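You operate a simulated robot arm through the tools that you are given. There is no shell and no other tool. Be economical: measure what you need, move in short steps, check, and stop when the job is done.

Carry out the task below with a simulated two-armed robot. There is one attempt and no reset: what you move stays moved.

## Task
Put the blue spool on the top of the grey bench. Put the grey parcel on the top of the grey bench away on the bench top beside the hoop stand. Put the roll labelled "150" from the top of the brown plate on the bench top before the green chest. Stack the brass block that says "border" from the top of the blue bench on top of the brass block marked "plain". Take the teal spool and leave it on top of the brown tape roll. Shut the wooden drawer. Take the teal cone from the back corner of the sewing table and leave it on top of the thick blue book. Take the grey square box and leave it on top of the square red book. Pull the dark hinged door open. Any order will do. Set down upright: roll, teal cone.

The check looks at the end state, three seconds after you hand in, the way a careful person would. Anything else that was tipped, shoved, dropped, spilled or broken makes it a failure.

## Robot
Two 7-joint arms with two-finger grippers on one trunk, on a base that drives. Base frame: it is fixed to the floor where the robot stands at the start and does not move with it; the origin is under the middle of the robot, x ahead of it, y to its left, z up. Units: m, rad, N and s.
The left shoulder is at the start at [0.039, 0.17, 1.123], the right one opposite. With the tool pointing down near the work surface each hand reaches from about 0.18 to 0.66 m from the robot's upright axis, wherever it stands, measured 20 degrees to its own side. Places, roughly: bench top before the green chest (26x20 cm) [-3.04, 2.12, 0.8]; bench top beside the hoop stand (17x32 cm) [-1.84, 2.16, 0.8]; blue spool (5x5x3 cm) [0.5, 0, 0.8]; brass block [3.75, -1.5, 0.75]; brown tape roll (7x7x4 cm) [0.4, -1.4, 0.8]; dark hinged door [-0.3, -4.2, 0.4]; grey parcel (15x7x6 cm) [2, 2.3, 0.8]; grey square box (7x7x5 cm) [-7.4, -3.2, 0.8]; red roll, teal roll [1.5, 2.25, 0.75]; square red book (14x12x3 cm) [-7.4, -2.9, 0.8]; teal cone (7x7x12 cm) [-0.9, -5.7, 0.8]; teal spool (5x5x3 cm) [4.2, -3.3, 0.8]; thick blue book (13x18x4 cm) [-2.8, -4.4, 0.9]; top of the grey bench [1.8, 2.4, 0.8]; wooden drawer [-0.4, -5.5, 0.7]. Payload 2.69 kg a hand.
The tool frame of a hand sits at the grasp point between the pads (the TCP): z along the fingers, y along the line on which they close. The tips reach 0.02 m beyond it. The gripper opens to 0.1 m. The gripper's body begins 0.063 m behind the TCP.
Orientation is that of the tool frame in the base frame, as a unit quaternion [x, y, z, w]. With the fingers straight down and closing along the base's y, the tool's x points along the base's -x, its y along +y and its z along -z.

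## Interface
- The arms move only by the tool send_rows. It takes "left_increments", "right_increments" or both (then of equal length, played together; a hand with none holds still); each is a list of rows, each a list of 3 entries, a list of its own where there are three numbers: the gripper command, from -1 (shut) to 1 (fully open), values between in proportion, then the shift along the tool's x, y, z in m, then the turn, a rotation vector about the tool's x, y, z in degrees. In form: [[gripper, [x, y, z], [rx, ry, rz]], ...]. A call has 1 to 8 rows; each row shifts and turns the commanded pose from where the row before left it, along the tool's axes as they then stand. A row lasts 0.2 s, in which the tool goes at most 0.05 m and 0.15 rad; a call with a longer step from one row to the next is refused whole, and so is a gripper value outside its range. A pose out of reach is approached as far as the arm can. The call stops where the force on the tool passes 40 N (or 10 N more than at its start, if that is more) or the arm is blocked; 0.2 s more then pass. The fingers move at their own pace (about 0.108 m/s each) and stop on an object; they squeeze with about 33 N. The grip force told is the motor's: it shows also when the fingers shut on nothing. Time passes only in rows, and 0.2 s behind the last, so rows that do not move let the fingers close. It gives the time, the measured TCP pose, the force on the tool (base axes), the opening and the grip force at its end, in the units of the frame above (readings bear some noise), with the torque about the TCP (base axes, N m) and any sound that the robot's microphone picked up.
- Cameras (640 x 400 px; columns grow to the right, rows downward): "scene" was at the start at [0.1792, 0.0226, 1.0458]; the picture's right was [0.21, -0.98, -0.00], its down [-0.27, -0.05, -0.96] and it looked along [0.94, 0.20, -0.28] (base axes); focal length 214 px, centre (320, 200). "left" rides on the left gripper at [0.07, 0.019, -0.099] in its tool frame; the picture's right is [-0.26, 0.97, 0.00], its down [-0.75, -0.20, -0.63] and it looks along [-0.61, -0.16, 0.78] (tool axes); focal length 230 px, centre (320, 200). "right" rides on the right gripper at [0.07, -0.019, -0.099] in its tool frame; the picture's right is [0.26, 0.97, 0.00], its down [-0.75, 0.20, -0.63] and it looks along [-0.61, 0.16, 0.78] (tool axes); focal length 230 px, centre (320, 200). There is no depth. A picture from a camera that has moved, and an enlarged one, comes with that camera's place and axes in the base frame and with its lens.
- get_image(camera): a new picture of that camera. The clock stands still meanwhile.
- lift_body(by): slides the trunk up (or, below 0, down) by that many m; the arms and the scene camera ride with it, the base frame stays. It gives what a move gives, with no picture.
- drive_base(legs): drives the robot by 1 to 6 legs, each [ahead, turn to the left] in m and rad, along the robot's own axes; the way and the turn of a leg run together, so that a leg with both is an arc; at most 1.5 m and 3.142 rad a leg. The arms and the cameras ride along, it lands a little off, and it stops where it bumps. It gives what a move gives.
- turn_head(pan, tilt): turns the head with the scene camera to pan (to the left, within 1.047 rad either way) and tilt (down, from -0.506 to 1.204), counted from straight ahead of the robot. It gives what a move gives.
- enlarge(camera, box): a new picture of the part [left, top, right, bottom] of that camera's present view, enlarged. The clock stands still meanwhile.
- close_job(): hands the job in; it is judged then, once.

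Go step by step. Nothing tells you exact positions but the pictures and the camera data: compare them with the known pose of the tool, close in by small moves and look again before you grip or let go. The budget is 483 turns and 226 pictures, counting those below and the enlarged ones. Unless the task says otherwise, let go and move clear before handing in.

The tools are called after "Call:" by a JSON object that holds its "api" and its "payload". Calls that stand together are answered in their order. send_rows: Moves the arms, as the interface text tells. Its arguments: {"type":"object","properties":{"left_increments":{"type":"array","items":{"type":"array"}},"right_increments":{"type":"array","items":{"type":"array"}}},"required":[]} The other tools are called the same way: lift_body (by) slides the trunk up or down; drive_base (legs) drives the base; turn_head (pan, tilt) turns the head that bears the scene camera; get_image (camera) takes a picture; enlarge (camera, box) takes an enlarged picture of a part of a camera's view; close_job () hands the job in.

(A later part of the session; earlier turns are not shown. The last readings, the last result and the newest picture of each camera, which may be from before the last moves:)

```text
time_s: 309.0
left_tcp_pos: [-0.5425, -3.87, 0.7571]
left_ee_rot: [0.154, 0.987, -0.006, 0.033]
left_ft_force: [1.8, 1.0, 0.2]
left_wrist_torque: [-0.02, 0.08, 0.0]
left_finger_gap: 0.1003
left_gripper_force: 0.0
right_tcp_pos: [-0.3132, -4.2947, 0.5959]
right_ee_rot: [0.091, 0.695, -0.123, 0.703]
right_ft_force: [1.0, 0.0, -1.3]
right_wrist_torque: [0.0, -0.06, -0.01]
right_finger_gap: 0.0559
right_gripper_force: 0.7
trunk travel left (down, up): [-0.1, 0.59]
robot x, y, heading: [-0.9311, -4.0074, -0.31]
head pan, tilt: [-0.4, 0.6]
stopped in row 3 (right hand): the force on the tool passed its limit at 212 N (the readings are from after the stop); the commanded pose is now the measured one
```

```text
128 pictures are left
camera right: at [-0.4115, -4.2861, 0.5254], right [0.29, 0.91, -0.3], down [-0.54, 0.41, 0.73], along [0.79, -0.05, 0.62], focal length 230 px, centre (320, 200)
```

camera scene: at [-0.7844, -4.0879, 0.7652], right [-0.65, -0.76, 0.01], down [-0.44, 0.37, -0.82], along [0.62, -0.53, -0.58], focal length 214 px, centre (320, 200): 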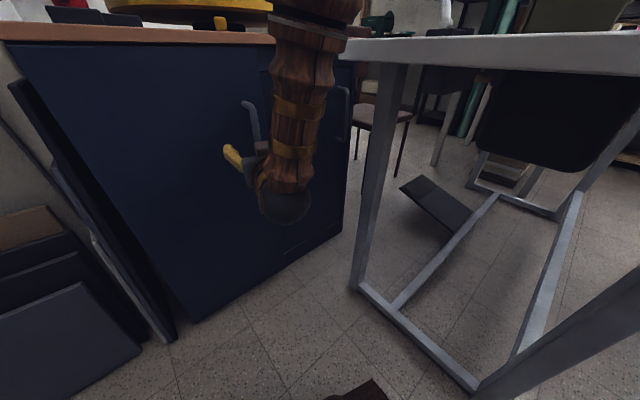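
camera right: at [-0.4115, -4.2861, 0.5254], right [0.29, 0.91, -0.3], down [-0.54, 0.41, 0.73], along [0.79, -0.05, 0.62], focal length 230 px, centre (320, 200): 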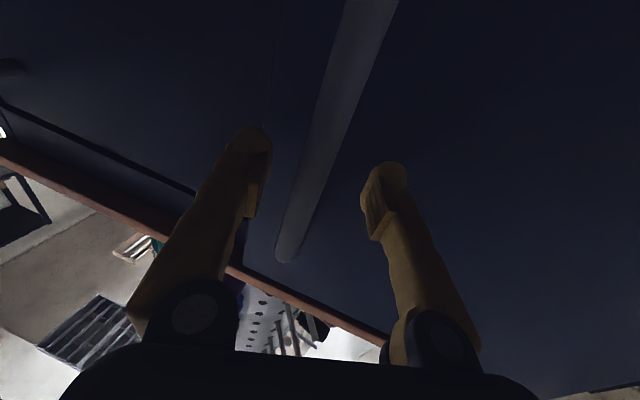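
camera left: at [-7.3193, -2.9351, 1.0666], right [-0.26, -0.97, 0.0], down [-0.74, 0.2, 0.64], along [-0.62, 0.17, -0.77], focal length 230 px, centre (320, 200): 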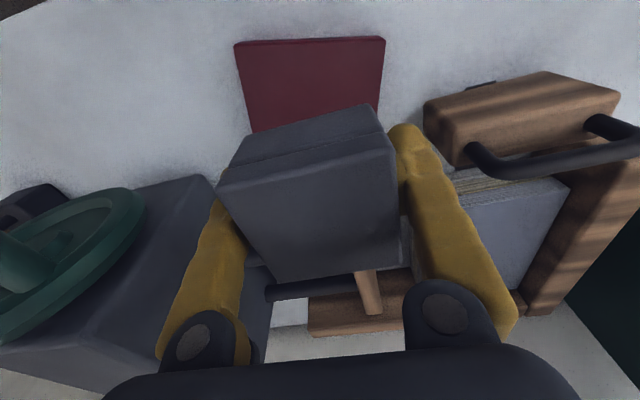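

Tips touched the door and the hand backed off a bit; the bar is between the fingers. I'll advance 5 mm and close.

Call:
{"api": "send_rows", "payload": {"right_increments": [[0.1, [0, 0, 0.005], [0, 0, 0]], [-1, [0, 0, 0], [0, 0, 0]], [-1, [0, 0, 0], [0, 0, 0]], [-1, [0, 0, 0], [0, 0, 0]]]}}

Call:
{"api": "get_image", "payload": {"camera": "right"}}

```text
time_s: 310.0
left_tcp_pos: [-0.5442, -3.8731, 0.758]
left_ee_rot: [0.154, 0.987, -0.007, 0.035]
left_ft_force: [-0.3, -0.6, -0.7]
left_wrist_torque: [0.0, -0.01, 0.01]
left_finger_gap: 0.1
left_gripper_force: 0.1
right_tcp_pos: [-0.3092, -4.303, 0.5957]
right_ee_rot: [0.098, 0.693, -0.125, 0.703]
right_ft_force: [-3.9, -36.7, 1.0]
right_wrist_torque: [0.7, -0.41, 0.28]
right_finger_gap: 0.0062
right_gripper_force: 33.1
trunk travel left (down, up): [-0.1, 0.59]
robot x, y, heading: [-0.9331, -4.0104, -0.306]
head pan, tilt: [-0.4, 0.6]
```

```text
127 pictures are left
camera right: at [-0.4078, -4.2929, 0.5257], right [0.3, 0.91, -0.29], down [-0.54, 0.42, 0.73], along [0.78, -0.06, 0.62], focal length 230 px, centre (320, 200)
```

right: 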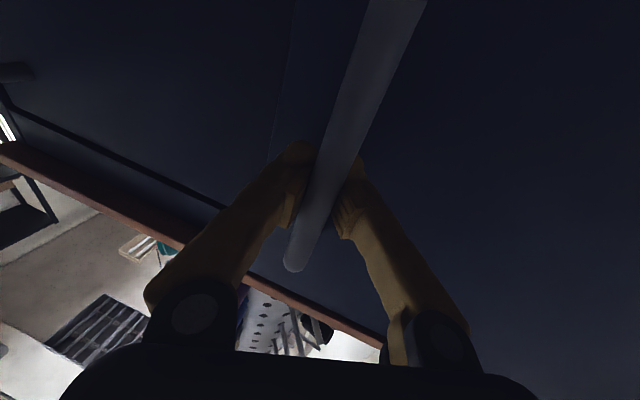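

It has the bar pinched, with some sideways load. I'll relax sideways a bit and pull along the door's arc.

Call:
{"api": "send_rows", "payload": {"right_increments": [[-1, [0, -0.005, 0], [0, 0, 0]], [-1, [0, -0.003, -0.027], [0, 0, 0]], [-1, [0, -0.002, -0.026], [0, 0, 0]], [-1, [0, 0.002, -0.026], [0, 0, 0]], [-1, [0, 0.003, -0.026], [0, 0, 0]]]}}

Call:
{"api": "get_image", "payload": {"camera": "right"}}

Call:
{"api": "get_image", "payload": {"camera": "scene"}}

```text
time_s: 311.2
left_tcp_pos: [-0.5434, -3.8713, 0.7591]
left_ee_rot: [0.156, 0.987, -0.007, 0.035]
left_ft_force: [-1.0, 0.1, 0.1]
left_wrist_torque: [0.03, 0.02, 0.02]
left_finger_gap: 0.1002
left_gripper_force: 0.0
right_tcp_pos: [-0.4099, -4.2693, 0.5955]
right_ee_rot: [0.092, 0.693, -0.119, 0.705]
right_ft_force: [-2.1, -4.4, 15.0]
right_wrist_torque: [0.99, 0.39, 0.09]
right_finger_gap: 0.0059
right_gripper_force: 30.9
trunk travel left (down, up): [-0.1, 0.59]
robot x, y, heading: [-0.9303, -4.0094, -0.303]
head pan, tilt: [-0.4, 0.6]
```

```text
126 pictures are left
camera right: at [-0.5084, -4.2597, 0.5253], right [0.29, 0.91, -0.29], down [-0.55, 0.41, 0.73], along [0.78, -0.05, 0.62], focal length 230 px, centre (320, 200)
```

right: 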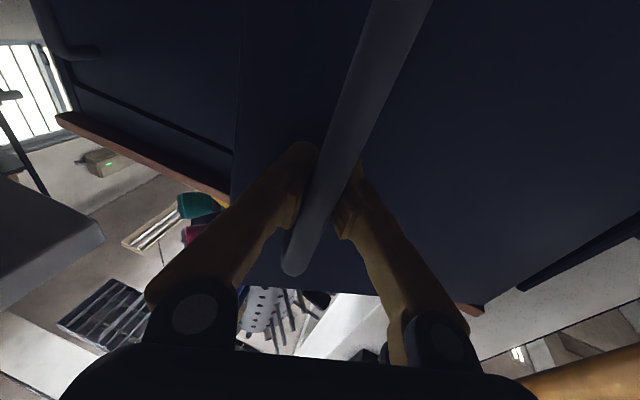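

```text
125 pictures are left
camera scene: at [-0.7851, -4.0879, 0.7655], right [-0.65, -0.76, 0.01], down [-0.44, 0.37, -0.82], along [0.62, -0.53, -0.58], focal length 214 px, centre (320, 200)
```

scene: 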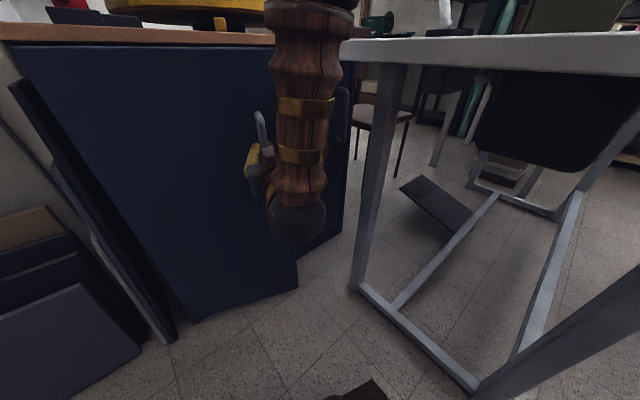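

The door is opening (~20°). I'll continue along the arc, turning the hand with the door, and move the left hand out of the way.

Call:
{"api": "send_rows", "payload": {"right_increments": [[-1, [0, 0.0057, -0.026], [3.5, 0, 0]], [-1, [0, 0.0064, -0.0258], [3.5, 0, 0]], [-1, [0, 0.0069, -0.0257], [3.5, 0, 0]], [-1, [0, 0.0078, -0.0255], [3.5, 0, 0]]], "left_increments": [[1, [0, 0, -0.045], [0, 0, 0]], [1, [0, 0, -0.045], [0, 0, 0]], [1, [0, 0.02, -0.045], [0, 0, 0]], [1, [0, 0.02, -0.045], [0, 0, 0]]]}}

Call:
{"api": "get_image", "payload": {"camera": "scene"}}

```text
time_s: 311.9
left_tcp_pos: [-0.5581, -3.8642, 0.7456]
left_ee_rot: [0.155, 0.988, -0.005, 0.014]
left_ft_force: [-0.3, -0.4, -0.2]
left_wrist_torque: [0.03, 0.02, 0.0]
left_finger_gap: 0.1001
left_gripper_force: 0.1
left hand out of reach, approached as far as the arm can: row 1, 2, 3
right_tcp_pos: [-0.462, -4.2317, 0.598]
right_ee_rot: [0.139, 0.68, -0.161, 0.702]
right_ft_force: [45.3, 49.1, -23.1]
right_wrist_torque: [-0.35, -1.04, -0.7]
right_finger_gap: 0.0057
right_gripper_force: 30.5
trunk travel left (down, up): [-0.1, 0.59]
robot x, y, heading: [-0.9323, -4.0097, -0.313]
head pan, tilt: [-0.4, 0.6]
stopped in row 3 (right hand): the force on the tool passed its limit at 53 N (the readings are from after the stop); the commanded pose is now the measured one
```

```text
124 pictures are left
camera scene: at [-0.7814, -4.0866, 0.7642], right [-0.65, -0.76, 0.01], down [-0.45, 0.37, -0.81], along [0.62, -0.53, -0.58], focal length 214 px, centre (320, 200)
```

scene: 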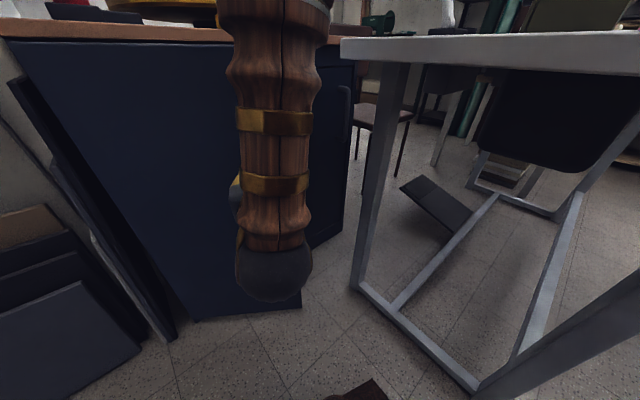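

The load points toward the hinge, so my radius is slightly too large. I'll ease toward the hinge and go on in smaller steps.

Call:
{"api": "send_rows", "payload": {"right_increments": [[-1, [0, 0.006, 0], [0, 0, 0]], [-1, [0, 0.009, -0.018], [3, 0, 0]], [-1, [0, 0.009, -0.018], [3, 0, 0]]]}}

```text
time_s: 312.7
left_tcp_pos: [-0.5602, -3.8659, 0.7476]
left_ee_rot: [0.155, 0.988, -0.004, 0.017]
left_ft_force: [1.1, -0.5, 0.5]
left_wrist_torque: [0.01, 0.02, 0.01]
left_finger_gap: 0.0999
left_gripper_force: 0.1
right_tcp_pos: [-0.4898, -4.207, 0.5981]
right_ee_rot: [0.184, 0.665, -0.212, 0.692]
right_ft_force: [-4.7, -3.5, -8.9]
right_wrist_torque: [0.11, -0.84, 0.0]
right_finger_gap: 0.0059
right_gripper_force: 30.4
trunk travel left (down, up): [-0.1, 0.59]
robot x, y, heading: [-0.9297, -4.0052, -0.308]
head pan, tilt: [-0.4, 0.6]
```

Call:
{"api": "send_rows", "payload": {"right_increments": [[-1, [0, 0.009, -0.022], [3.5, 0, 0]], [-1, [0, 0.0095, -0.022], [3.5, 0, 0]], [-1, [0, 0.01, -0.021], [3.5, 0, 0]]]}}

Call:
{"api": "get_image", "payload": {"camera": "scene"}}

```text
time_s: 313.3
left_tcp_pos: [-0.5763, -3.8591, 0.74]
left_ee_rot: [0.154, 0.988, -0.002, 0.0]
left_ft_force: [-0.4, 1.4, -0.5]
left_wrist_torque: [0.0, 0.04, -0.03]
left_finger_gap: 0.0997
left_gripper_force: 0.1
right_tcp_pos: [-0.5094, -4.1755, 0.6011]
right_ee_rot: [0.223, 0.657, -0.238, 0.679]
right_ft_force: [0.4, 0.2, -0.8]
right_wrist_torque: [0.0, 0.0, -0.01]
right_finger_gap: 0.0
right_gripper_force: 29.1
right hand out of reach, approached as far as the arm can: row 2
trunk travel left (down, up): [-0.1, 0.59]
robot x, y, heading: [-0.9285, -4.01, -0.309]
head pan, tilt: [-0.4, 0.6]
stopped in row 2 (right hand): the force on the tool passed its limit at 58 N (the readings are from after the stop); the commanded pose is now the measured one
```

```text
123 pictures are left
camera scene: at [-0.7842, -4.0877, 0.7653], right [-0.65, -0.76, 0.01], down [-0.44, 0.37, -0.82], along [0.62, -0.53, -0.58], focal length 214 px, centre (320, 200)
```

scene: 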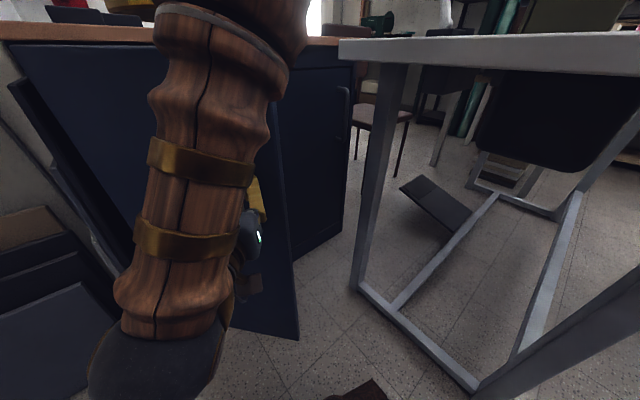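

The fingers slipped off with the door about half open. I'll go round the free edge to push it from inside: first back off and move south with the hand.

Call:
{"api": "send_rows", "payload": {"right_increments": [[-1, [0, 0, -0.04], [0, 0, 0]], [-1, [0, -0.04, -0.01], [0, 0, 0]], [-1, [0, -0.04, -0.01], [0, 0, 0]], [-1, [0, -0.04, -0.01], [0, 0, 0]], [-1, [0, -0.035, 0], [-7.5, 0, 0]], [-1, [0, -0.01, 0], [-7.5, 0, 0]], [-1, [0, 0, 0], [-7.5, 0, 0]], [-1, [0, 0, 0], [-7.5, 0, 0]]]}}

Call:
{"api": "get_image", "payload": {"camera": "scene"}}

Call:
{"api": "get_image", "payload": {"camera": "right"}}

```text
time_s: 313.8
left_tcp_pos: [-0.5929, -3.8527, 0.7295]
left_ee_rot: [0.156, 0.988, 0.0, -0.02]
left_ft_force: [-0.6, -0.3, -0.1]
left_wrist_torque: [-0.01, 0.0, 0.01]
left_finger_gap: 0.1
left_gripper_force: 0.1
right_tcp_pos: [-0.5098, -4.1782, 0.6045]
right_ee_rot: [0.225, 0.659, -0.218, 0.684]
right_ft_force: [76.7, 46.3, -23.3]
right_wrist_torque: [-0.34, 0.91, -1.96]
right_finger_gap: 0.0023
right_gripper_force: 31.3
right hand out of reach, approached as far as the arm can: row 1, 2
trunk travel left (down, up): [-0.1, 0.59]
robot x, y, heading: [-0.9338, -4.0073, -0.31]
head pan, tilt: [-0.4, 0.6]
stopped in row 2 (right hand): the force on the tool passed its limit at 141 N (the readings are from after the stop); the commanded pose is now the measured one
```

```text
122 pictures are left
camera scene: at [-0.7805, -4.0865, 0.7642], right [-0.65, -0.76, 0.01], down [-0.45, 0.37, -0.81], along [0.61, -0.54, -0.58], focal length 214 px, centre (320, 200)
```

scene: 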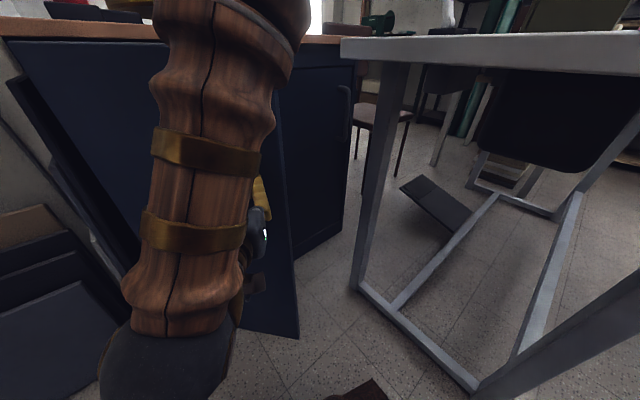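

```text
121 pictures are left
camera right: at [-0.5976, -4.1341, 0.5312], right [0.59, 0.78, -0.24], down [-0.41, 0.54, 0.73], along [0.7, -0.33, 0.64], focal length 230 px, centre (320, 200)
```

right: 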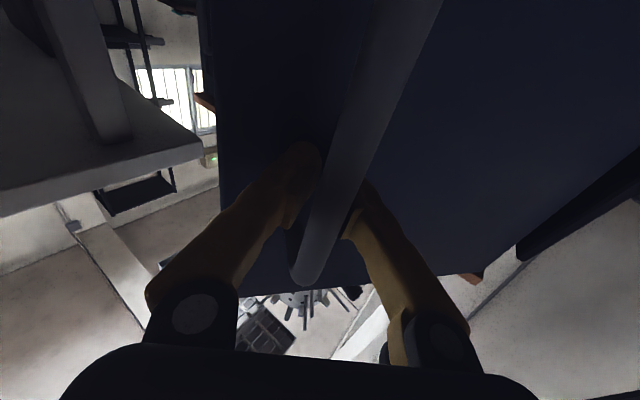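

The closed fingers are actually hooked behind the bar, and this arm can't pull further across its body. I'll open the fingers and back off, then pull the door from its inner edge with the left hand by reversing the base northward.

Call:
{"api": "send_rows", "payload": {"right_increments": [[0, [0, 0, 0], [0, 0, 0]], [1, [0, 0, 0], [0, 0, 0]], [1, [0, 0, 0], [0, 0, 0]], [1, [0, -0.01, -0.02], [-4, 0, 0]], [1, [0, -0.01, -0.02], [-4, 0, 0]]]}}

Call:
{"api": "get_image", "payload": {"camera": "right"}}

```text
time_s: 315.0
left_tcp_pos: [-0.5958, -3.8545, 0.733]
left_ee_rot: [0.155, 0.988, 0.001, -0.017]
left_ft_force: [-0.6, 0.2, 0.3]
left_wrist_torque: [0.02, 0.0, 0.0]
left_finger_gap: 0.0998
left_gripper_force: 0.0
right_tcp_pos: [-0.5243, -4.2013, 0.6114]
right_ee_rot: [0.182, 0.66, -0.188, 0.704]
right_ft_force: [-0.3, -0.6, 0.3]
right_wrist_torque: [0.05, -0.03, 0.01]
right_finger_gap: 0.1001
right_gripper_force: 0.1
right hand out of reach, approached as far as the arm can: row 4, 5
trunk travel left (down, up): [-0.1, 0.59]
robot x, y, heading: [-0.9281, -4.0098, -0.308]
head pan, tilt: [-0.4, 0.6]
```

```text
120 pictures are left
camera right: at [-0.6151, -4.1695, 0.5364], right [0.5, 0.83, -0.25], down [-0.48, 0.51, 0.71], along [0.72, -0.24, 0.66], focal length 230 px, centre (320, 200)
```

right: 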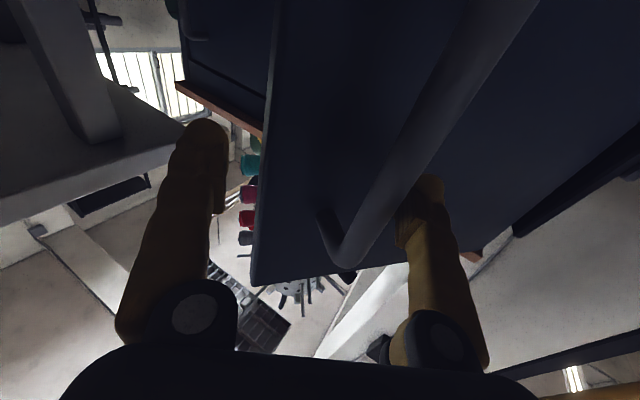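

Call:
{"api": "send_rows", "payload": {"right_increments": [[1, [0, 0, -0.025], [-4, 0, 0]], [1, [0, -0.01, -0.025], [-4, 0, 0]], [1, [0, -0.02, -0.025], [-4, 0, 0]], [1, [0, -0.03, -0.02], [0, 0, 0]]]}}

Call:
{"api": "get_image", "payload": {"camera": "right"}}

```text
time_s: 316.0
left_tcp_pos: [-0.595, -3.854, 0.7329]
left_ee_rot: [0.155, 0.988, 0.001, -0.017]
left_ft_force: [-1.1, 0.0, -0.3]
left_wrist_torque: [-0.03, 0.04, 0.01]
left_finger_gap: 0.1
left_gripper_force: 0.0
right_tcp_pos: [-0.5326, -4.2255, 0.6097]
right_ee_rot: [0.099, 0.679, -0.113, 0.719]
right_ft_force: [-0.9, -0.4, 0.1]
right_wrist_torque: [0.01, 0.01, -0.02]
right_finger_gap: 0.1001
right_gripper_force: 0.0
right hand out of reach, approached as far as the arm can: row 1, 2, 3, 4
trunk travel left (down, up): [-0.1, 0.59]
robot x, y, heading: [-0.9321, -4.0083, -0.308]
head pan, tilt: [-0.4, 0.6]
```

```text
119 pictures are left
camera right: at [-0.627, -4.2154, 0.5347], right [0.3, 0.92, -0.27], down [-0.58, 0.4, 0.71], along [0.76, -0.06, 0.65], focal length 230 px, centre (320, 200)
```

right: 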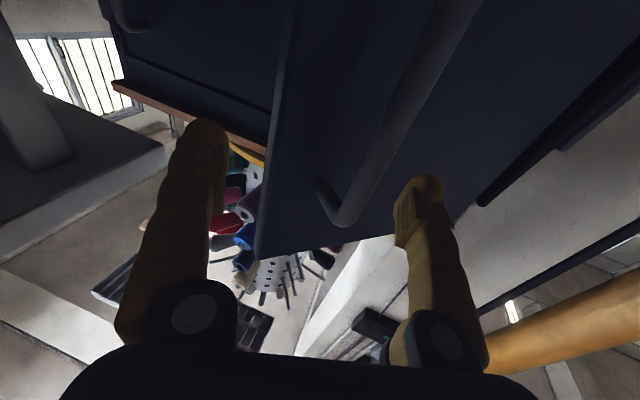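

The door is about 42° open and my right hand is clear. I'll raise the trunk again and fold the right hand back to pointing down.

Call:
{"api": "lift_body", "payload": {"by": 0.3}}

Call:
{"api": "send_rows", "payload": {"right_increments": [[1, [0, 0, 0], [0, 8.2, 0]], [1, [0, 0, 0], [0, 8.2, 0]], [1, [0, 0, 0], [0, 8.2, 0]], [1, [0, -0.02, 0], [0, 8.2, 0]], [1, [0, -0.02, 0], [0, 8.2, 0]], [1, [0, -0.03, 0], [0, 8.2, 0]], [1, [0, -0.03, 0], [0, 8.2, 0]], [1, [0, -0.03, 0], [0, 8.2, 0]]]}}

Call:
{"api": "send_rows", "payload": {"right_increments": [[1, [0, 0, 0], [0, 8.2, 0]], [1, [0, 0, 0], [0, 8.2, 0]], [1, [0, 0, 0], [0, 6, 0]]]}}

```text
time_s: 319.0
left_tcp_pos: [-0.5961, -3.8539, 1.0302]
left_ee_rot: [0.155, 0.988, 0.002, -0.023]
left_ft_force: [-0.7, -0.5, -0.2]
left_wrist_torque: [-0.03, -0.02, 0.0]
left_finger_gap: 0.1001
left_gripper_force: 0.1
right_tcp_pos: [-0.5288, -4.2248, 0.9088]
right_ee_rot: [0.101, 0.682, -0.113, 0.716]
right_ft_force: [-0.8, 0.1, 0.0]
right_wrist_torque: [0.01, 0.0, -0.01]
right_finger_gap: 0.1001
right_gripper_force: 0.1
trunk travel left (down, up): [-0.4, 0.29]
robot x, y, heading: [-0.9293, -4.0056, -0.314]
head pan, tilt: [-0.4, 0.6]
```

```text
time_s: 320.8
left_tcp_pos: [-0.597, -3.8551, 1.0296]
left_ee_rot: [0.156, 0.988, 0.002, -0.023]
left_ft_force: [-1.1, 0.1, 0.1]
left_wrist_torque: [0.02, 0.0, 0.01]
left_finger_gap: 0.1
left_gripper_force: 0.0
right_tcp_pos: [-0.5664, -4.3493, 0.9125]
right_ee_rot: [0.146, 0.959, -0.038, 0.24]
right_ft_force: [0.3, -0.4, -0.1]
right_wrist_torque: [0.04, -0.03, 0.02]
right_finger_gap: 0.1003
right_gripper_force: 0.1
trunk travel left (down, up): [-0.4, 0.29]
robot x, y, heading: [-0.9292, -4.0073, -0.308]
head pan, tilt: [-0.4, 0.6]
```

```text
time_s: 321.6
left_tcp_pos: [-0.5959, -3.8545, 1.0288]
left_ee_rot: [0.155, 0.988, 0.002, -0.023]
left_ft_force: [0.1, 1.4, -1.0]
left_wrist_torque: [0.0, -0.02, 0.0]
left_finger_gap: 0.1
left_gripper_force: 0.0
right_tcp_pos: [-0.5671, -4.3487, 0.9123]
right_ee_rot: [0.151, 0.987, -0.011, 0.048]
right_ft_force: [0.2, 0.7, -0.4]
right_wrist_torque: [0.01, -0.01, -0.03]
right_finger_gap: 0.1001
right_gripper_force: 0.0
trunk travel left (down, up): [-0.4, 0.29]
robot x, y, heading: [-0.9305, -4.0066, -0.308]
head pan, tilt: [-0.4, 0.6]
```

Call:
{"api": "send_rows", "payload": {"right_increments": [[1, [0.025, 0, -0.04], [0, 5, 0]], [1, [0.025, 0, -0.04], [0, 0, 0]], [1, [0, 0, -0.02], [0, 0, 0]]], "left_increments": [[1, [-0.03, 0, 0], [0, -2.5, 0]], [1, [-0.03, 0, 0], [0, 0, 0]], [1, [0, 0, 0], [0, 0, 0]]]}}

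Call:
{"api": "drive_base", "payload": {"legs": [[0, -1.2], [-0.35, 0]]}}

Call:
{"api": "turn_head", "payload": {"pan": 0.5, "tilt": 0.6}}

Call:
{"api": "get_image", "payload": {"camera": "scene"}}

```text
time_s: 322.4
left_tcp_pos: [-0.5321, -3.8751, 1.0472]
left_ee_rot: [0.156, 0.987, -0.006, 0.03]
left_ft_force: [0.9, -0.1, 0.4]
left_wrist_torque: [0.03, -0.02, 0.01]
left_finger_gap: 0.1001
left_gripper_force: 0.1
right_tcp_pos: [-0.6216, -4.3309, 1.0096]
right_ee_rot: [0.151, 0.988, -0.004, 0.004]
right_ft_force: [0.6, 0.1, 0.0]
right_wrist_torque: [0.04, 0.02, 0.05]
right_finger_gap: 0.1
right_gripper_force: 0.0
trunk travel left (down, up): [-0.4, 0.29]
robot x, y, heading: [-0.9346, -4.0063, -0.31]
head pan, tilt: [-0.4, 0.6]
```

```text
time_s: 327.8
left_tcp_pos: [-0.682, -3.9881, 1.0474]
left_ee_rot: [0.691, 0.722, -0.023, 0.021]
left_ft_force: [-0.4, -0.1, 0.9]
left_wrist_torque: [-0.02, 0.0, -0.01]
left_finger_gap: 0.1001
left_gripper_force: 0.1
right_tcp_pos: [-1.1401, -4.0647, 1.0079]
right_ee_rot: [0.689, 0.725, -0.007, 0.002]
right_ft_force: [0.4, 0.6, 0.1]
right_wrist_torque: [-0.04, 0.02, 0.0]
right_finger_gap: 0.1
right_gripper_force: 0.1
trunk travel left (down, up): [-0.4, 0.29]
robot x, y, heading: [-0.9509, -3.6615, -1.527]
head pan, tilt: [-0.4, 0.6]
```

```text
time_s: 329.0
left_tcp_pos: [-0.6839, -3.9724, 1.0505]
left_ee_rot: [0.692, 0.721, -0.027, 0.025]
left_ft_force: [0.4, 0.4, 0.1]
left_wrist_torque: [0.0, 0.01, -0.03]
left_finger_gap: 0.1
left_gripper_force: 0.2
right_tcp_pos: [-1.1417, -4.0491, 1.0154]
right_ee_rot: [0.689, 0.725, -0.012, 0.006]
right_ft_force: [-0.2, -0.4, -0.3]
right_wrist_torque: [0.03, 0.03, -0.03]
right_finger_gap: 0.0999
right_gripper_force: 0.0
trunk travel left (down, up): [-0.4, 0.29]
robot x, y, heading: [-0.9474, -3.6607, -1.531]
head pan, tilt: [0.499, 0.6]
```

```text
118 pictures are left
camera scene: at [-0.8981, -3.8221, 1.0652], right [-0.86, -0.51, -0.01], down [-0.29, 0.5, -0.82], along [0.42, -0.7, -0.58], focal length 214 px, centre (320, 200)
```

scene: 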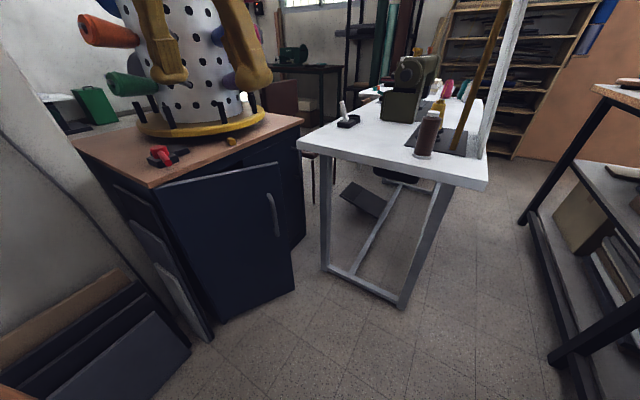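

The door now stands ~32° open with a good gap. I'll reposition to about (−0.67, −3.8) facing south, so that the left hand can hook inside the door's edge.

Call:
{"api": "drive_base", "payload": {"legs": [[-0.5, 0], [0, 0.4], [0.72, 0], [0, -0.35]]}}

Call:
{"api": "turn_head", "payload": {"pan": 0.45, "tilt": 0.75}}

Call:
{"api": "get_image", "payload": {"camera": "scene"}}

```text
time_s: 337.8
left_tcp_pos: [-0.3769, -4.1136, 1.0518]
left_ee_rot: [0.671, 0.74, -0.026, 0.026]
left_ft_force: [0.6, 0.6, 0.4]
left_wrist_torque: [-0.01, -0.04, -0.01]
left_finger_gap: 0.0999
left_gripper_force: 0.0
right_tcp_pos: [-0.8303, -4.2148, 1.0152]
right_ee_rot: [0.669, 0.743, -0.011, 0.007]
right_ft_force: [0.3, 0.0, 0.7]
right_wrist_torque: [0.0, -0.05, 0.02]
right_finger_gap: 0.1002
right_gripper_force: 0.1
trunk travel left (down, up): [-0.4, 0.29]
robot x, y, heading: [-0.6535, -3.8163, -1.476]
head pan, tilt: [0.499, 0.6]
```

```text
time_s: 338.5
left_tcp_pos: [-0.3789, -4.0893, 1.04]
left_ee_rot: [0.672, 0.74, -0.012, 0.01]
left_ft_force: [-0.4, -0.6, -0.8]
left_wrist_torque: [-0.03, 0.02, 0.01]
left_finger_gap: 0.1
left_gripper_force: 0.1
right_tcp_pos: [-0.8322, -4.1987, 1.0211]
right_ee_rot: [0.669, 0.743, -0.017, 0.014]
right_ft_force: [0.8, -0.3, 0.3]
right_wrist_torque: [-0.01, -0.01, 0.0]
right_finger_gap: 0.0999
right_gripper_force: 0.0
trunk travel left (down, up): [-0.4, 0.29]
robot x, y, heading: [-0.6507, -3.8181, -1.477]
head pan, tilt: [0.45, 0.75]
```

```text
117 pictures are left
camera scene: at [-0.6041, -3.9717, 1.0526], right [-0.85, -0.52, -0.01], down [-0.36, 0.59, -0.72], along [0.38, -0.61, -0.69], focal length 214 px, centre (320, 200)
```

scene: 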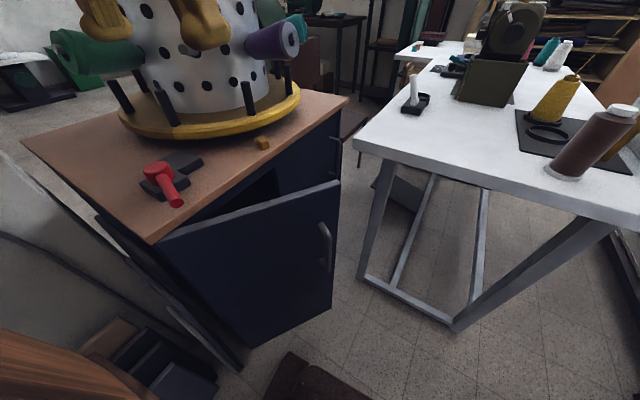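

Left hand hovers near the cabinet. I'll close its fingers and move it over the gap inside the door edge, at about (−0.35, −4.36).

Call:
{"api": "send_rows", "payload": {"left_increments": [[-1, [-0.0455, 0, 0], [0, 0, 0]], [-1, [-0.0455, 0, 0], [0, 0, 0]], [-1, [-0.0455, 0, 0], [0, 0, 0]], [-1, [-0.0455, 0, 0], [0, 0, 0]], [-1, [-0.0455, 0, 0], [0, 0, 0]], [-1, [-0.0455, 0, 0], [0, 0, 0]]]}}

Call:
{"api": "get_image", "payload": {"camera": "left"}}

Call:
{"api": "get_image", "payload": {"camera": "scene"}}

```text
time_s: 339.9
left_tcp_pos: [-0.3528, -4.369, 1.0793]
left_ee_rot: [0.671, 0.74, -0.03, 0.031]
left_ft_force: [0.1, -0.7, 0.0]
left_wrist_torque: [0.03, -0.01, 0.02]
left_finger_gap: 0.0
left_gripper_force: 29.1
right_tcp_pos: [-0.8299, -4.2007, 1.0219]
right_ee_rot: [0.668, 0.743, -0.017, 0.012]
right_ft_force: [0.0, -0.5, 0.7]
right_wrist_torque: [0.01, 0.01, 0.01]
right_finger_gap: 0.1002
right_gripper_force: 0.1
trunk travel left (down, up): [-0.4, 0.29]
robot x, y, heading: [-0.6536, -3.8174, -1.473]
head pan, tilt: [0.45, 0.75]
```

```text
116 pictures are left
camera left: at [-0.3411, -4.2898, 1.1731], right [0.99, -0.16, 0.02], down [-0.13, -0.71, 0.69], along [-0.1, -0.69, -0.72], focal length 230 px, centre (320, 200)
```

left: 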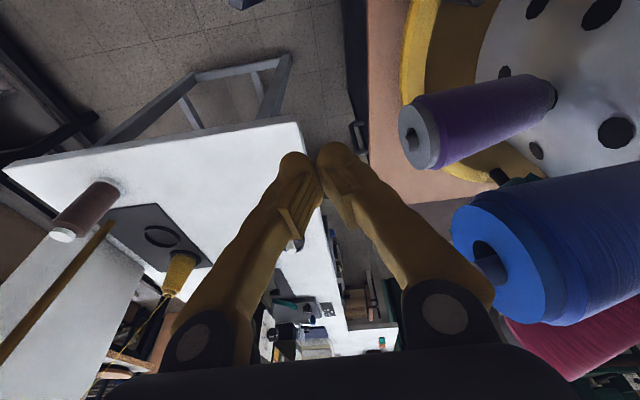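

```text
115 pictures are left
camera scene: at [-0.6034, -3.9738, 1.0522], right [-0.85, -0.52, -0.01], down [-0.36, 0.6, -0.72], along [0.38, -0.61, -0.69], focal length 214 px, centre (320, 200)
```

scene: 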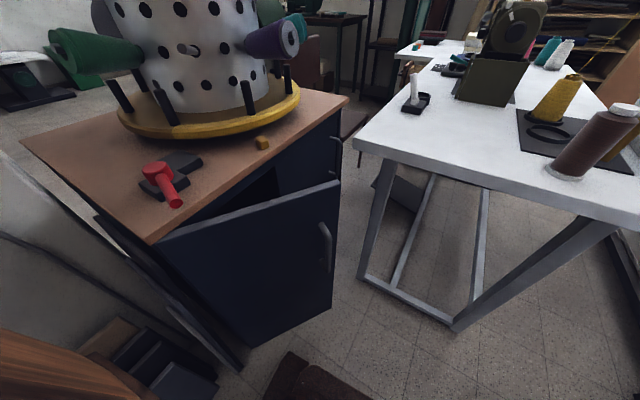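

The carousel's blue spool end is fairly close on the right, so I'll shift 2 cm west and level the hand before lowering with the trunk.

Call:
{"api": "send_rows", "payload": {"left_increments": [[-1, [0, -0.012, 0], [0, 2.5, 0]], [-1, [0, -0.012, 0], [0, 2.4, 0]], [-1, [0, 0, 0], [0, 0, 0]]]}}

Call:
{"api": "lift_body", "payload": {"by": -0.2}}

Call:
{"api": "get_image", "payload": {"camera": "left"}}

```text
time_s: 340.7
left_tcp_pos: [-0.3767, -4.3696, 1.0805]
left_ee_rot: [0.672, 0.74, -0.002, 0.0]
left_ft_force: [-0.1, 0.3, 0.4]
left_wrist_torque: [0.01, -0.03, 0.03]
left_finger_gap: 0.0003
left_gripper_force: 29.9
right_tcp_pos: [-0.8315, -4.2, 1.0216]
right_ee_rot: [0.669, 0.743, -0.017, 0.012]
right_ft_force: [-0.3, 0.9, -0.5]
right_wrist_torque: [-0.02, -0.02, -0.03]
right_finger_gap: 0.0999
right_gripper_force: 0.1
trunk travel left (down, up): [-0.4, 0.29]
robot x, y, heading: [-0.6561, -3.8191, -1.473]
head pan, tilt: [0.45, 0.75]
```

```text
time_s: 342.9
left_tcp_pos: [-0.3768, -4.3697, 0.8805]
left_ee_rot: [0.672, 0.74, -0.002, 0.0]
left_ft_force: [0.0, -0.3, -0.5]
left_wrist_torque: [0.0, 0.01, 0.0]
left_finger_gap: 0.0002
left_gripper_force: 29.3
right_tcp_pos: [-0.8311, -4.1991, 0.8216]
right_ee_rot: [0.669, 0.743, -0.016, 0.013]
right_ft_force: [-0.4, 0.4, 0.1]
right_wrist_torque: [-0.01, 0.03, -0.01]
right_finger_gap: 0.1001
right_gripper_force: 0.1
trunk travel left (down, up): [-0.2, 0.49]
robot x, y, heading: [-0.6542, -3.8153, -1.476]
head pan, tilt: [0.45, 0.75]
```

```text
114 pictures are left
camera left: at [-0.3635, -4.2983, 0.9808], right [0.99, -0.16, 0.0], down [-0.12, -0.76, 0.63], along [-0.11, -0.62, -0.77], focal length 230 px, centre (320, 200)
```

left: 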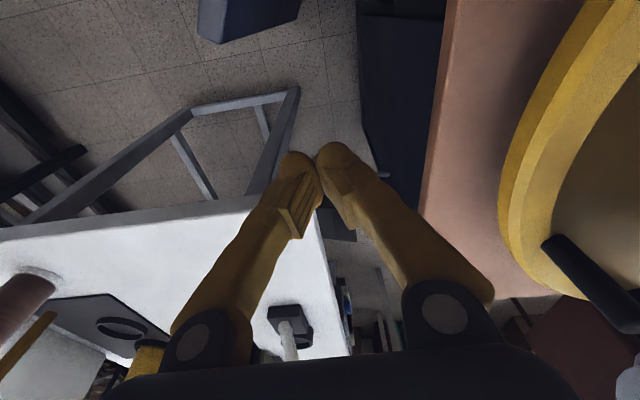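

Call:
{"api": "lift_body", "payload": {"by": -0.18}}

Call:
{"api": "send_rows", "payload": {"left_increments": [[-1, [0, 0, 0.03], [0, 0, 0]], [-1, [0, 0, 0], [0, 0, 0]]]}}

Call:
{"api": "get_image", "payload": {"camera": "left"}}

Call:
{"api": "get_image", "payload": {"camera": "scene"}}

```text
time_s: 344.9
left_tcp_pos: [-0.376, -4.3688, 0.701]
left_ee_rot: [0.672, 0.74, -0.002, -0.001]
left_ft_force: [-0.7, -0.9, -0.7]
left_wrist_torque: [0.0, -0.01, -0.02]
left_finger_gap: 0.0002
left_gripper_force: 29.6
right_tcp_pos: [-0.831, -4.1997, 0.6425]
right_ee_rot: [0.669, 0.743, -0.017, 0.013]
right_ft_force: [1.2, -0.2, 0.0]
right_wrist_torque: [0.05, -0.01, -0.01]
right_finger_gap: 0.1
right_gripper_force: 0.1
trunk travel left (down, up): [-0.02, 0.67]
robot x, y, heading: [-0.6558, -3.8137, -1.474]
head pan, tilt: [0.45, 0.75]
```

```text
time_s: 345.5
left_tcp_pos: [-0.3748, -4.3712, 0.6718]
left_ee_rot: [0.672, 0.741, -0.002, 0.0]
left_ft_force: [0.8, -1.0, 0.8]
left_wrist_torque: [0.0, 0.06, 0.0]
left_finger_gap: 0.0
left_gripper_force: 29.8
right_tcp_pos: [-0.8315, -4.1979, 0.6412]
right_ee_rot: [0.669, 0.743, -0.018, 0.014]
right_ft_force: [-0.2, 0.5, 0.0]
right_wrist_torque: [0.0, -0.01, 0.0]
right_finger_gap: 0.1001
right_gripper_force: 0.1
trunk travel left (down, up): [-0.02, 0.67]
robot x, y, heading: [-0.6573, -3.8151, -1.475]
head pan, tilt: [0.45, 0.75]
```

```text
113 pictures are left
camera left: at [-0.3633, -4.2989, 0.7712], right [0.99, -0.16, 0.0], down [-0.12, -0.76, 0.63], along [-0.1, -0.62, -0.77], focal length 230 px, centre (320, 200)
```

left: 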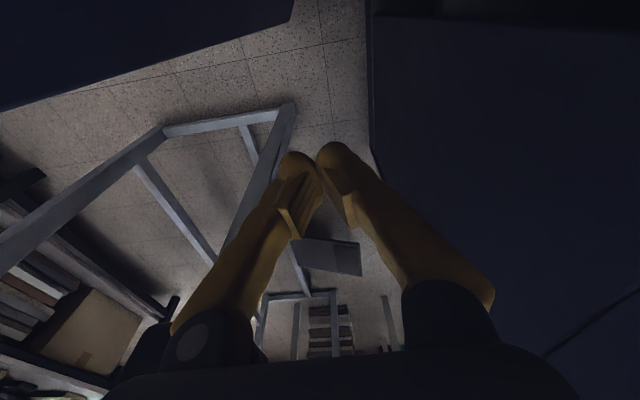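

```text
112 pictures are left
camera scene: at [-0.6045, -3.9662, 0.6725], right [-0.85, -0.52, -0.01], down [-0.36, 0.6, -0.72], along [0.38, -0.61, -0.69], focal length 214 px, centre (320, 200)
```

scene: 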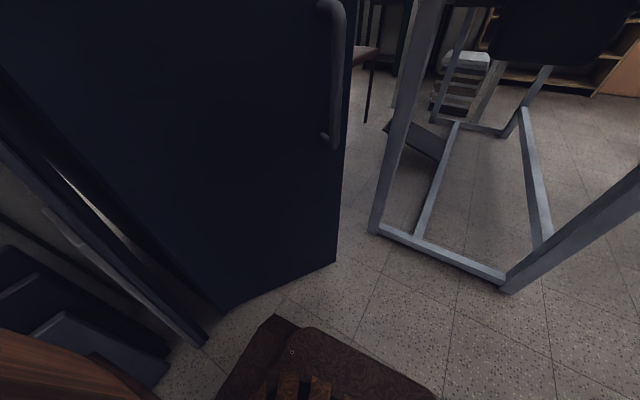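

The finger is inside the door gap. Reversing the base slowly northward will pull the door open while the base clears its swing.

Call:
{"api": "drive_base", "payload": {"legs": [[-0.2, 0]]}}

Call:
{"api": "get_image", "payload": {"camera": "scene"}}

```text
time_s: 347.1
left_tcp_pos: [-0.3954, -4.174, 0.6719]
left_ee_rot: [0.672, 0.74, -0.003, 0.0]
left_ft_force: [-0.3, 0.6, 0.6]
left_wrist_torque: [0.03, 0.01, 0.03]
left_finger_gap: 0.0
left_gripper_force: 29.5
right_tcp_pos: [-0.8514, -4.0015, 0.6412]
right_ee_rot: [0.67, 0.742, -0.018, 0.012]
right_ft_force: [0.4, 0.5, -0.2]
right_wrist_torque: [0.0, 0.01, 0.0]
right_finger_gap: 0.1001
right_gripper_force: 0.2
trunk travel left (down, up): [-0.02, 0.67]
robot x, y, heading: [-0.6715, -3.6202, -1.477]
head pan, tilt: [0.45, 0.75]
```

```text
111 pictures are left
camera scene: at [-0.6238, -3.7697, 0.6725], right [-0.86, -0.52, -0.01], down [-0.35, 0.6, -0.72], along [0.38, -0.61, -0.69], focal length 214 px, centre (320, 200)
```

scene: 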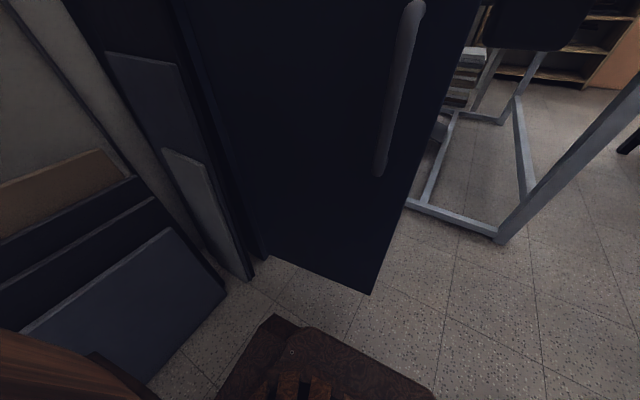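

The door is now about 79° open. I'll raise straight up out of the gap and drive away north.

Call:
{"api": "lift_body", "payload": {"by": 0.4}}

Call:
{"api": "drive_base", "payload": {"legs": [[-0.6, 0]]}}

Call:
{"api": "turn_head", "payload": {"pan": 0.2, "tilt": 0.5}}

Call:
{"api": "get_image", "payload": {"camera": "scene"}}

```text
time_s: 350.9
left_tcp_pos: [-0.3976, -4.1643, 1.0814]
left_ee_rot: [0.674, 0.739, -0.007, 0.005]
left_ft_force: [-0.4, 0.0, 1.1]
left_wrist_torque: [0.0, 0.0, 0.02]
left_finger_gap: 0.0003
left_gripper_force: 29.6
right_tcp_pos: [-0.8519, -3.9917, 1.0468]
right_ee_rot: [0.67, 0.741, -0.024, 0.018]
right_ft_force: [0.9, -0.5, 0.0]
right_wrist_torque: [-0.01, -0.01, -0.03]
right_finger_gap: 0.0998
right_gripper_force: 0.1
trunk travel left (down, up): [-0.42, 0.27]
robot x, y, heading: [-0.675, -3.6206, -1.479]
head pan, tilt: [0.45, 0.75]
```

```text
time_s: 354.2
left_tcp_pos: [-0.4519, -3.5732, 1.0816]
left_ee_rot: [0.672, 0.74, -0.008, 0.006]
left_ft_force: [0.4, -0.8, 0.5]
left_wrist_torque: [-0.02, 0.01, 0.01]
left_finger_gap: 0.0
left_gripper_force: 29.5
right_tcp_pos: [-0.9079, -3.4028, 1.0477]
right_ee_rot: [0.669, 0.742, -0.023, 0.019]
right_ft_force: [-0.1, 0.9, 0.0]
right_wrist_torque: [0.0, -0.05, -0.02]
right_finger_gap: 0.1
right_gripper_force: 0.1
trunk travel left (down, up): [-0.42, 0.27]
robot x, y, heading: [-0.7326, -3.0301, -1.475]
head pan, tilt: [0.45, 0.75]
```

```text
time_s: 355.0
left_tcp_pos: [-0.4524, -3.5578, 1.0907]
left_ee_rot: [0.672, 0.74, -0.013, 0.012]
left_ft_force: [0.3, 0.7, -0.6]
left_wrist_torque: [0.02, 0.0, 0.0]
left_finger_gap: 0.0
left_gripper_force: 29.5
right_tcp_pos: [-0.9088, -3.3852, 1.0515]
right_ee_rot: [0.67, 0.742, -0.028, 0.024]
right_ft_force: [0.0, -0.1, -0.8]
right_wrist_torque: [0.07, -0.04, 0.0]
right_finger_gap: 0.0999
right_gripper_force: 0.1
trunk travel left (down, up): [-0.42, 0.27]
robot x, y, heading: [-0.7299, -3.0305, -1.478]
head pan, tilt: [0.201, 0.499]
```

```text
110 pictures are left
camera scene: at [-0.6951, -3.2017, 1.0941], right [-0.96, -0.29, 0.0], down [-0.14, 0.47, -0.87], along [0.26, -0.83, -0.49], focal length 214 px, centre (320, 200)
```

scene: 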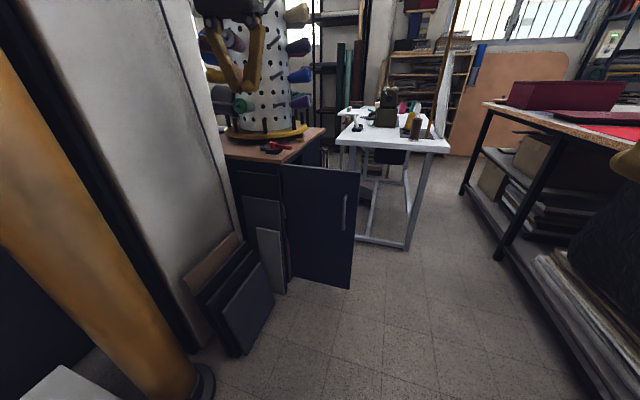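

The door stands wide open. Next I go round by the west aisle to the south side for the cone: back up north first, then west and south.

Call:
{"api": "drive_base", "payload": {"legs": [[-0.95, 0], [0, -1.66], [1.4, 0], [1.25, 0], [0, 1.56]]}}

Call:
{"api": "turn_head", "payload": {"pan": 0, "tilt": 0.35}}

Call:
{"api": "get_image", "payload": {"camera": "scene"}}

```text
time_s: 360.4
left_tcp_pos: [-0.559, -2.5907, 1.1093]
left_ee_rot: [0.679, 0.734, -0.021, 0.028]
left_ft_force: [-0.5, 1.4, -0.3]
left_wrist_torque: [-0.11, -0.09, -0.02]
left_finger_gap: 0.0001
left_gripper_force: 28.9
right_tcp_pos: [-1.01, -2.4123, 1.0627]
right_ee_rot: [0.674, 0.736, -0.041, 0.037]
right_ft_force: [-0.5, 0.9, 0.7]
right_wrist_torque: [-0.1, -0.07, 0.02]
right_finger_gap: 0.1
right_gripper_force: 0.1
trunk travel left (down, up): [-0.42, 0.27]
robot x, y, heading: [-0.8207, -2.0969, -1.488]
head pan, tilt: [0.201, 0.499]
stopped in leg 2: the robot was blocked; the commanded pose is now the measured one
```

```text
time_s: 361.1
left_tcp_pos: [-0.5562, -2.5995, 1.1047]
left_ee_rot: [0.678, 0.734, -0.019, 0.023]
left_ft_force: [-0.1, -1.2, -0.4]
left_wrist_torque: [0.01, 0.0, 0.01]
left_finger_gap: 0.0
left_gripper_force: 29.4
right_tcp_pos: [-1.0066, -2.4192, 1.0612]
right_ee_rot: [0.675, 0.736, -0.038, 0.035]
right_ft_force: [-0.1, -0.6, -0.1]
right_wrist_torque: [0.01, 0.01, 0.03]
right_finger_gap: 0.1003
right_gripper_force: 0.1
trunk travel left (down, up): [-0.42, 0.27]
robot x, y, heading: [-0.8238, -2.0965, -1.484]
head pan, tilt: [0.0, 0.351]
```

```text
109 pictures are left
camera scene: at [-0.8051, -2.2787, 1.1074], right [-1.0, -0.08, 0.0], down [-0.03, 0.36, -0.93], along [0.08, -0.93, -0.36], focal length 214 px, centre (320, 200)
```

scene: 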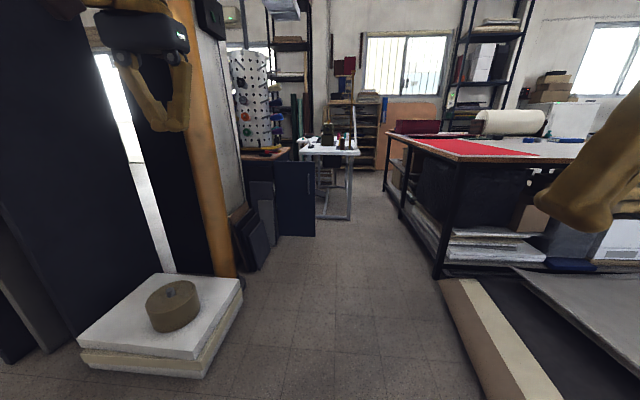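

Blocked with the right hand drawn in. I'll reset the hands forward and outward and retry.

Call:
{"api": "send_rows", "payload": {"right_increments": [[1, [0, 0, 0], [0, 5.9, 0]], [1, [-0.03, -0.03, 0], [0, 0, 0]], [1, [-0.03, -0.03, 0], [0, 0, 0]], [1, [-0.03, -0.03, 0], [0, 0, 0]], [1, [0, 0, 0.03], [0, 0, 0]]], "left_increments": [[1, [0, 0, 0], [0, 3.4, 0]], [1, [0.03, 0, 0], [0, 0, 0]], [1, [0.03, 0, 0.03], [0, 0, 0]], [1, [0, 0, 0.03], [0, 0, 0]], [1, [0, 0, 0], [0, 0, 0]]]}}

Call:
{"api": "drive_base", "payload": {"legs": [[0, -1.65], [1.4, 0], [1.2, 0], [0, 1.56]]}}

Call:
{"api": "get_image", "payload": {"camera": "scene"}}

```text
time_s: 362.3
left_tcp_pos: [-0.5612, -2.5375, 1.0438]
left_ee_rot: [0.678, 0.735, 0.001, 0.001]
left_ft_force: [0.1, 0.5, 0.4]
left_wrist_torque: [0.0, 0.02, 0.01]
left_finger_gap: 0.1001
left_gripper_force: 0.0
right_tcp_pos: [-1.0877, -2.5169, 1.0334]
right_ee_rot: [0.675, 0.738, -0.004, -0.002]
right_ft_force: [0.3, 0.4, 0.4]
right_wrist_torque: [0.0, -0.02, 0.01]
right_finger_gap: 0.1002
right_gripper_force: 0.1
trunk travel left (down, up): [-0.42, 0.27]
robot x, y, heading: [-0.8211, -2.0989, -1.489]
head pan, tilt: [0.0, 0.351]
```

```text
time_s: 363.2
left_tcp_pos: [-0.5728, -2.5053, 1.0612]
left_ee_rot: [0.687, 0.726, -0.009, 0.019]
left_ft_force: [-1.0, 0.6, 1.2]
left_wrist_torque: [-0.12, -0.04, 0.0]
left_finger_gap: 0.1002
left_gripper_force: 0.0
right_tcp_pos: [-1.1, -2.4734, 1.048]
right_ee_rot: [0.685, 0.729, -0.015, 0.012]
right_ft_force: [0.7, 0.8, -1.0]
right_wrist_torque: [-0.07, 0.01, -0.01]
right_finger_gap: 0.1
right_gripper_force: 0.0
trunk travel left (down, up): [-0.42, 0.27]
robot x, y, heading: [-0.8192, -2.0991, -1.509]
head pan, tilt: [0.0, 0.351]
stopped in leg 1: the robot was blocked; the commanded pose is now the measured one
```

```text
108 pictures are left
camera scene: at [-0.8101, -2.272, 1.1087], right [-1.0, -0.06, 0.0], down [-0.02, 0.35, -0.93], along [0.06, -0.93, -0.35], focal length 214 px, centre (320, 200)
```

scene: 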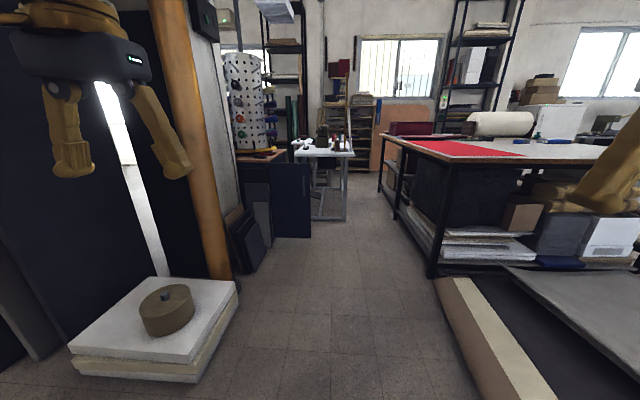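

Still blocked, so the rear of the base is probably near something north-east. I'll move 0.35 m south first and then turn.

Call:
{"api": "drive_base", "payload": {"legs": [[0.3, 0], [0, -1.63]]}}

Call:
{"api": "get_image", "payload": {"camera": "scene"}}

```text
time_s: 369.3
left_tcp_pos: [-1.2284, -2.6154, 1.0586]
left_ee_rot: [1.0, -0.002, -0.016, 0.006]
left_ft_force: [-0.2, 0.3, 0.4]
left_wrist_torque: [-0.02, 0.0, 0.04]
left_finger_gap: 0.0999
left_gripper_force: 0.1
right_tcp_pos: [-1.1645, -2.0922, 1.0452]
right_ee_rot: [1.0, 0.0, -0.018, -0.004]
right_ft_force: [0.2, 0.7, 0.9]
right_wrist_torque: [0.02, 0.01, 0.01]
right_finger_gap: 0.1
right_gripper_force: 0.0
trunk travel left (down, up): [-0.42, 0.27]
robot x, y, heading: [-0.8008, -2.4026, -3.142]
head pan, tilt: [0.0, 0.351]
```

```text
107 pictures are left
camera scene: at [-0.9839, -2.3991, 1.1078], right [0.0, 1.0, 0.0], down [0.36, 0.0, -0.93], along [-0.93, 0.0, -0.36], focal length 214 px, centre (320, 200)
```

scene: 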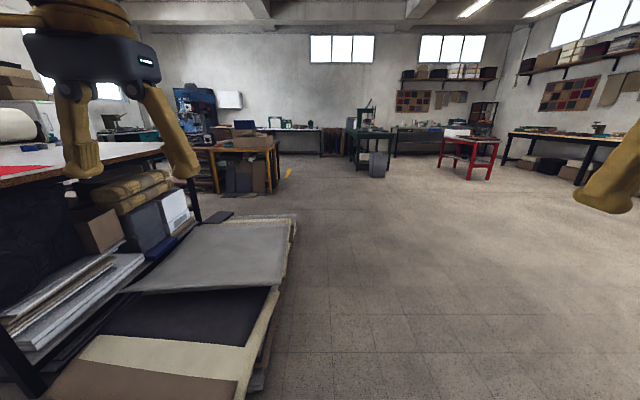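

Call:
{"api": "drive_base", "payload": {"legs": [[0, -0.13], [1.4, 0], [1.25, 0], [0, 1.7]]}}

Call:
{"api": "get_image", "payload": {"camera": "scene"}}

```text
time_s: 387.2
left_tcp_pos: [-3.2475, -2.4551, 1.065]
left_ee_rot: [0.707, 0.706, -0.012, 0.021]
left_ft_force: [0.1, -0.4, -0.9]
left_wrist_torque: [0.01, -0.01, -0.01]
left_finger_gap: 0.1002
left_gripper_force: 0.1
right_tcp_pos: [-3.7716, -2.3932, 1.0518]
right_ee_rot: [0.705, 0.709, -0.019, 0.016]
right_ft_force: [-0.4, 1.1, -0.6]
right_wrist_torque: [0.01, -0.02, 0.03]
right_finger_gap: 0.0999
right_gripper_force: 0.0
trunk travel left (down, up): [-0.42, 0.27]
robot x, y, heading: [-3.4669, -2.0456, -1.559]
head pan, tilt: [0.0, 0.351]
```

```text
106 pictures are left
camera scene: at [-3.4706, -2.2253, 1.1078], right [-1.0, -0.01, 0.0], down [0.0, 0.36, -0.93], along [0.0, -0.93, -0.36], focal length 214 px, centre (320, 200)
```

scene: 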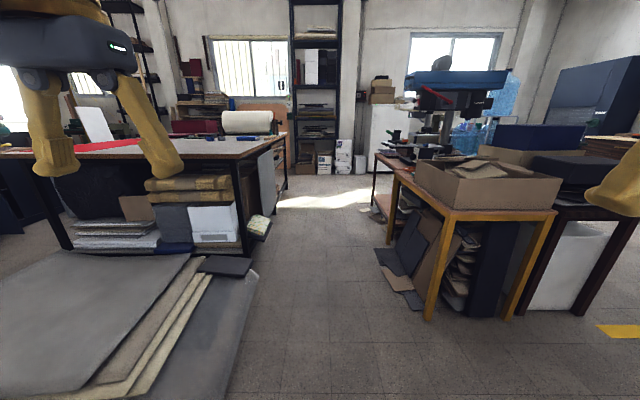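

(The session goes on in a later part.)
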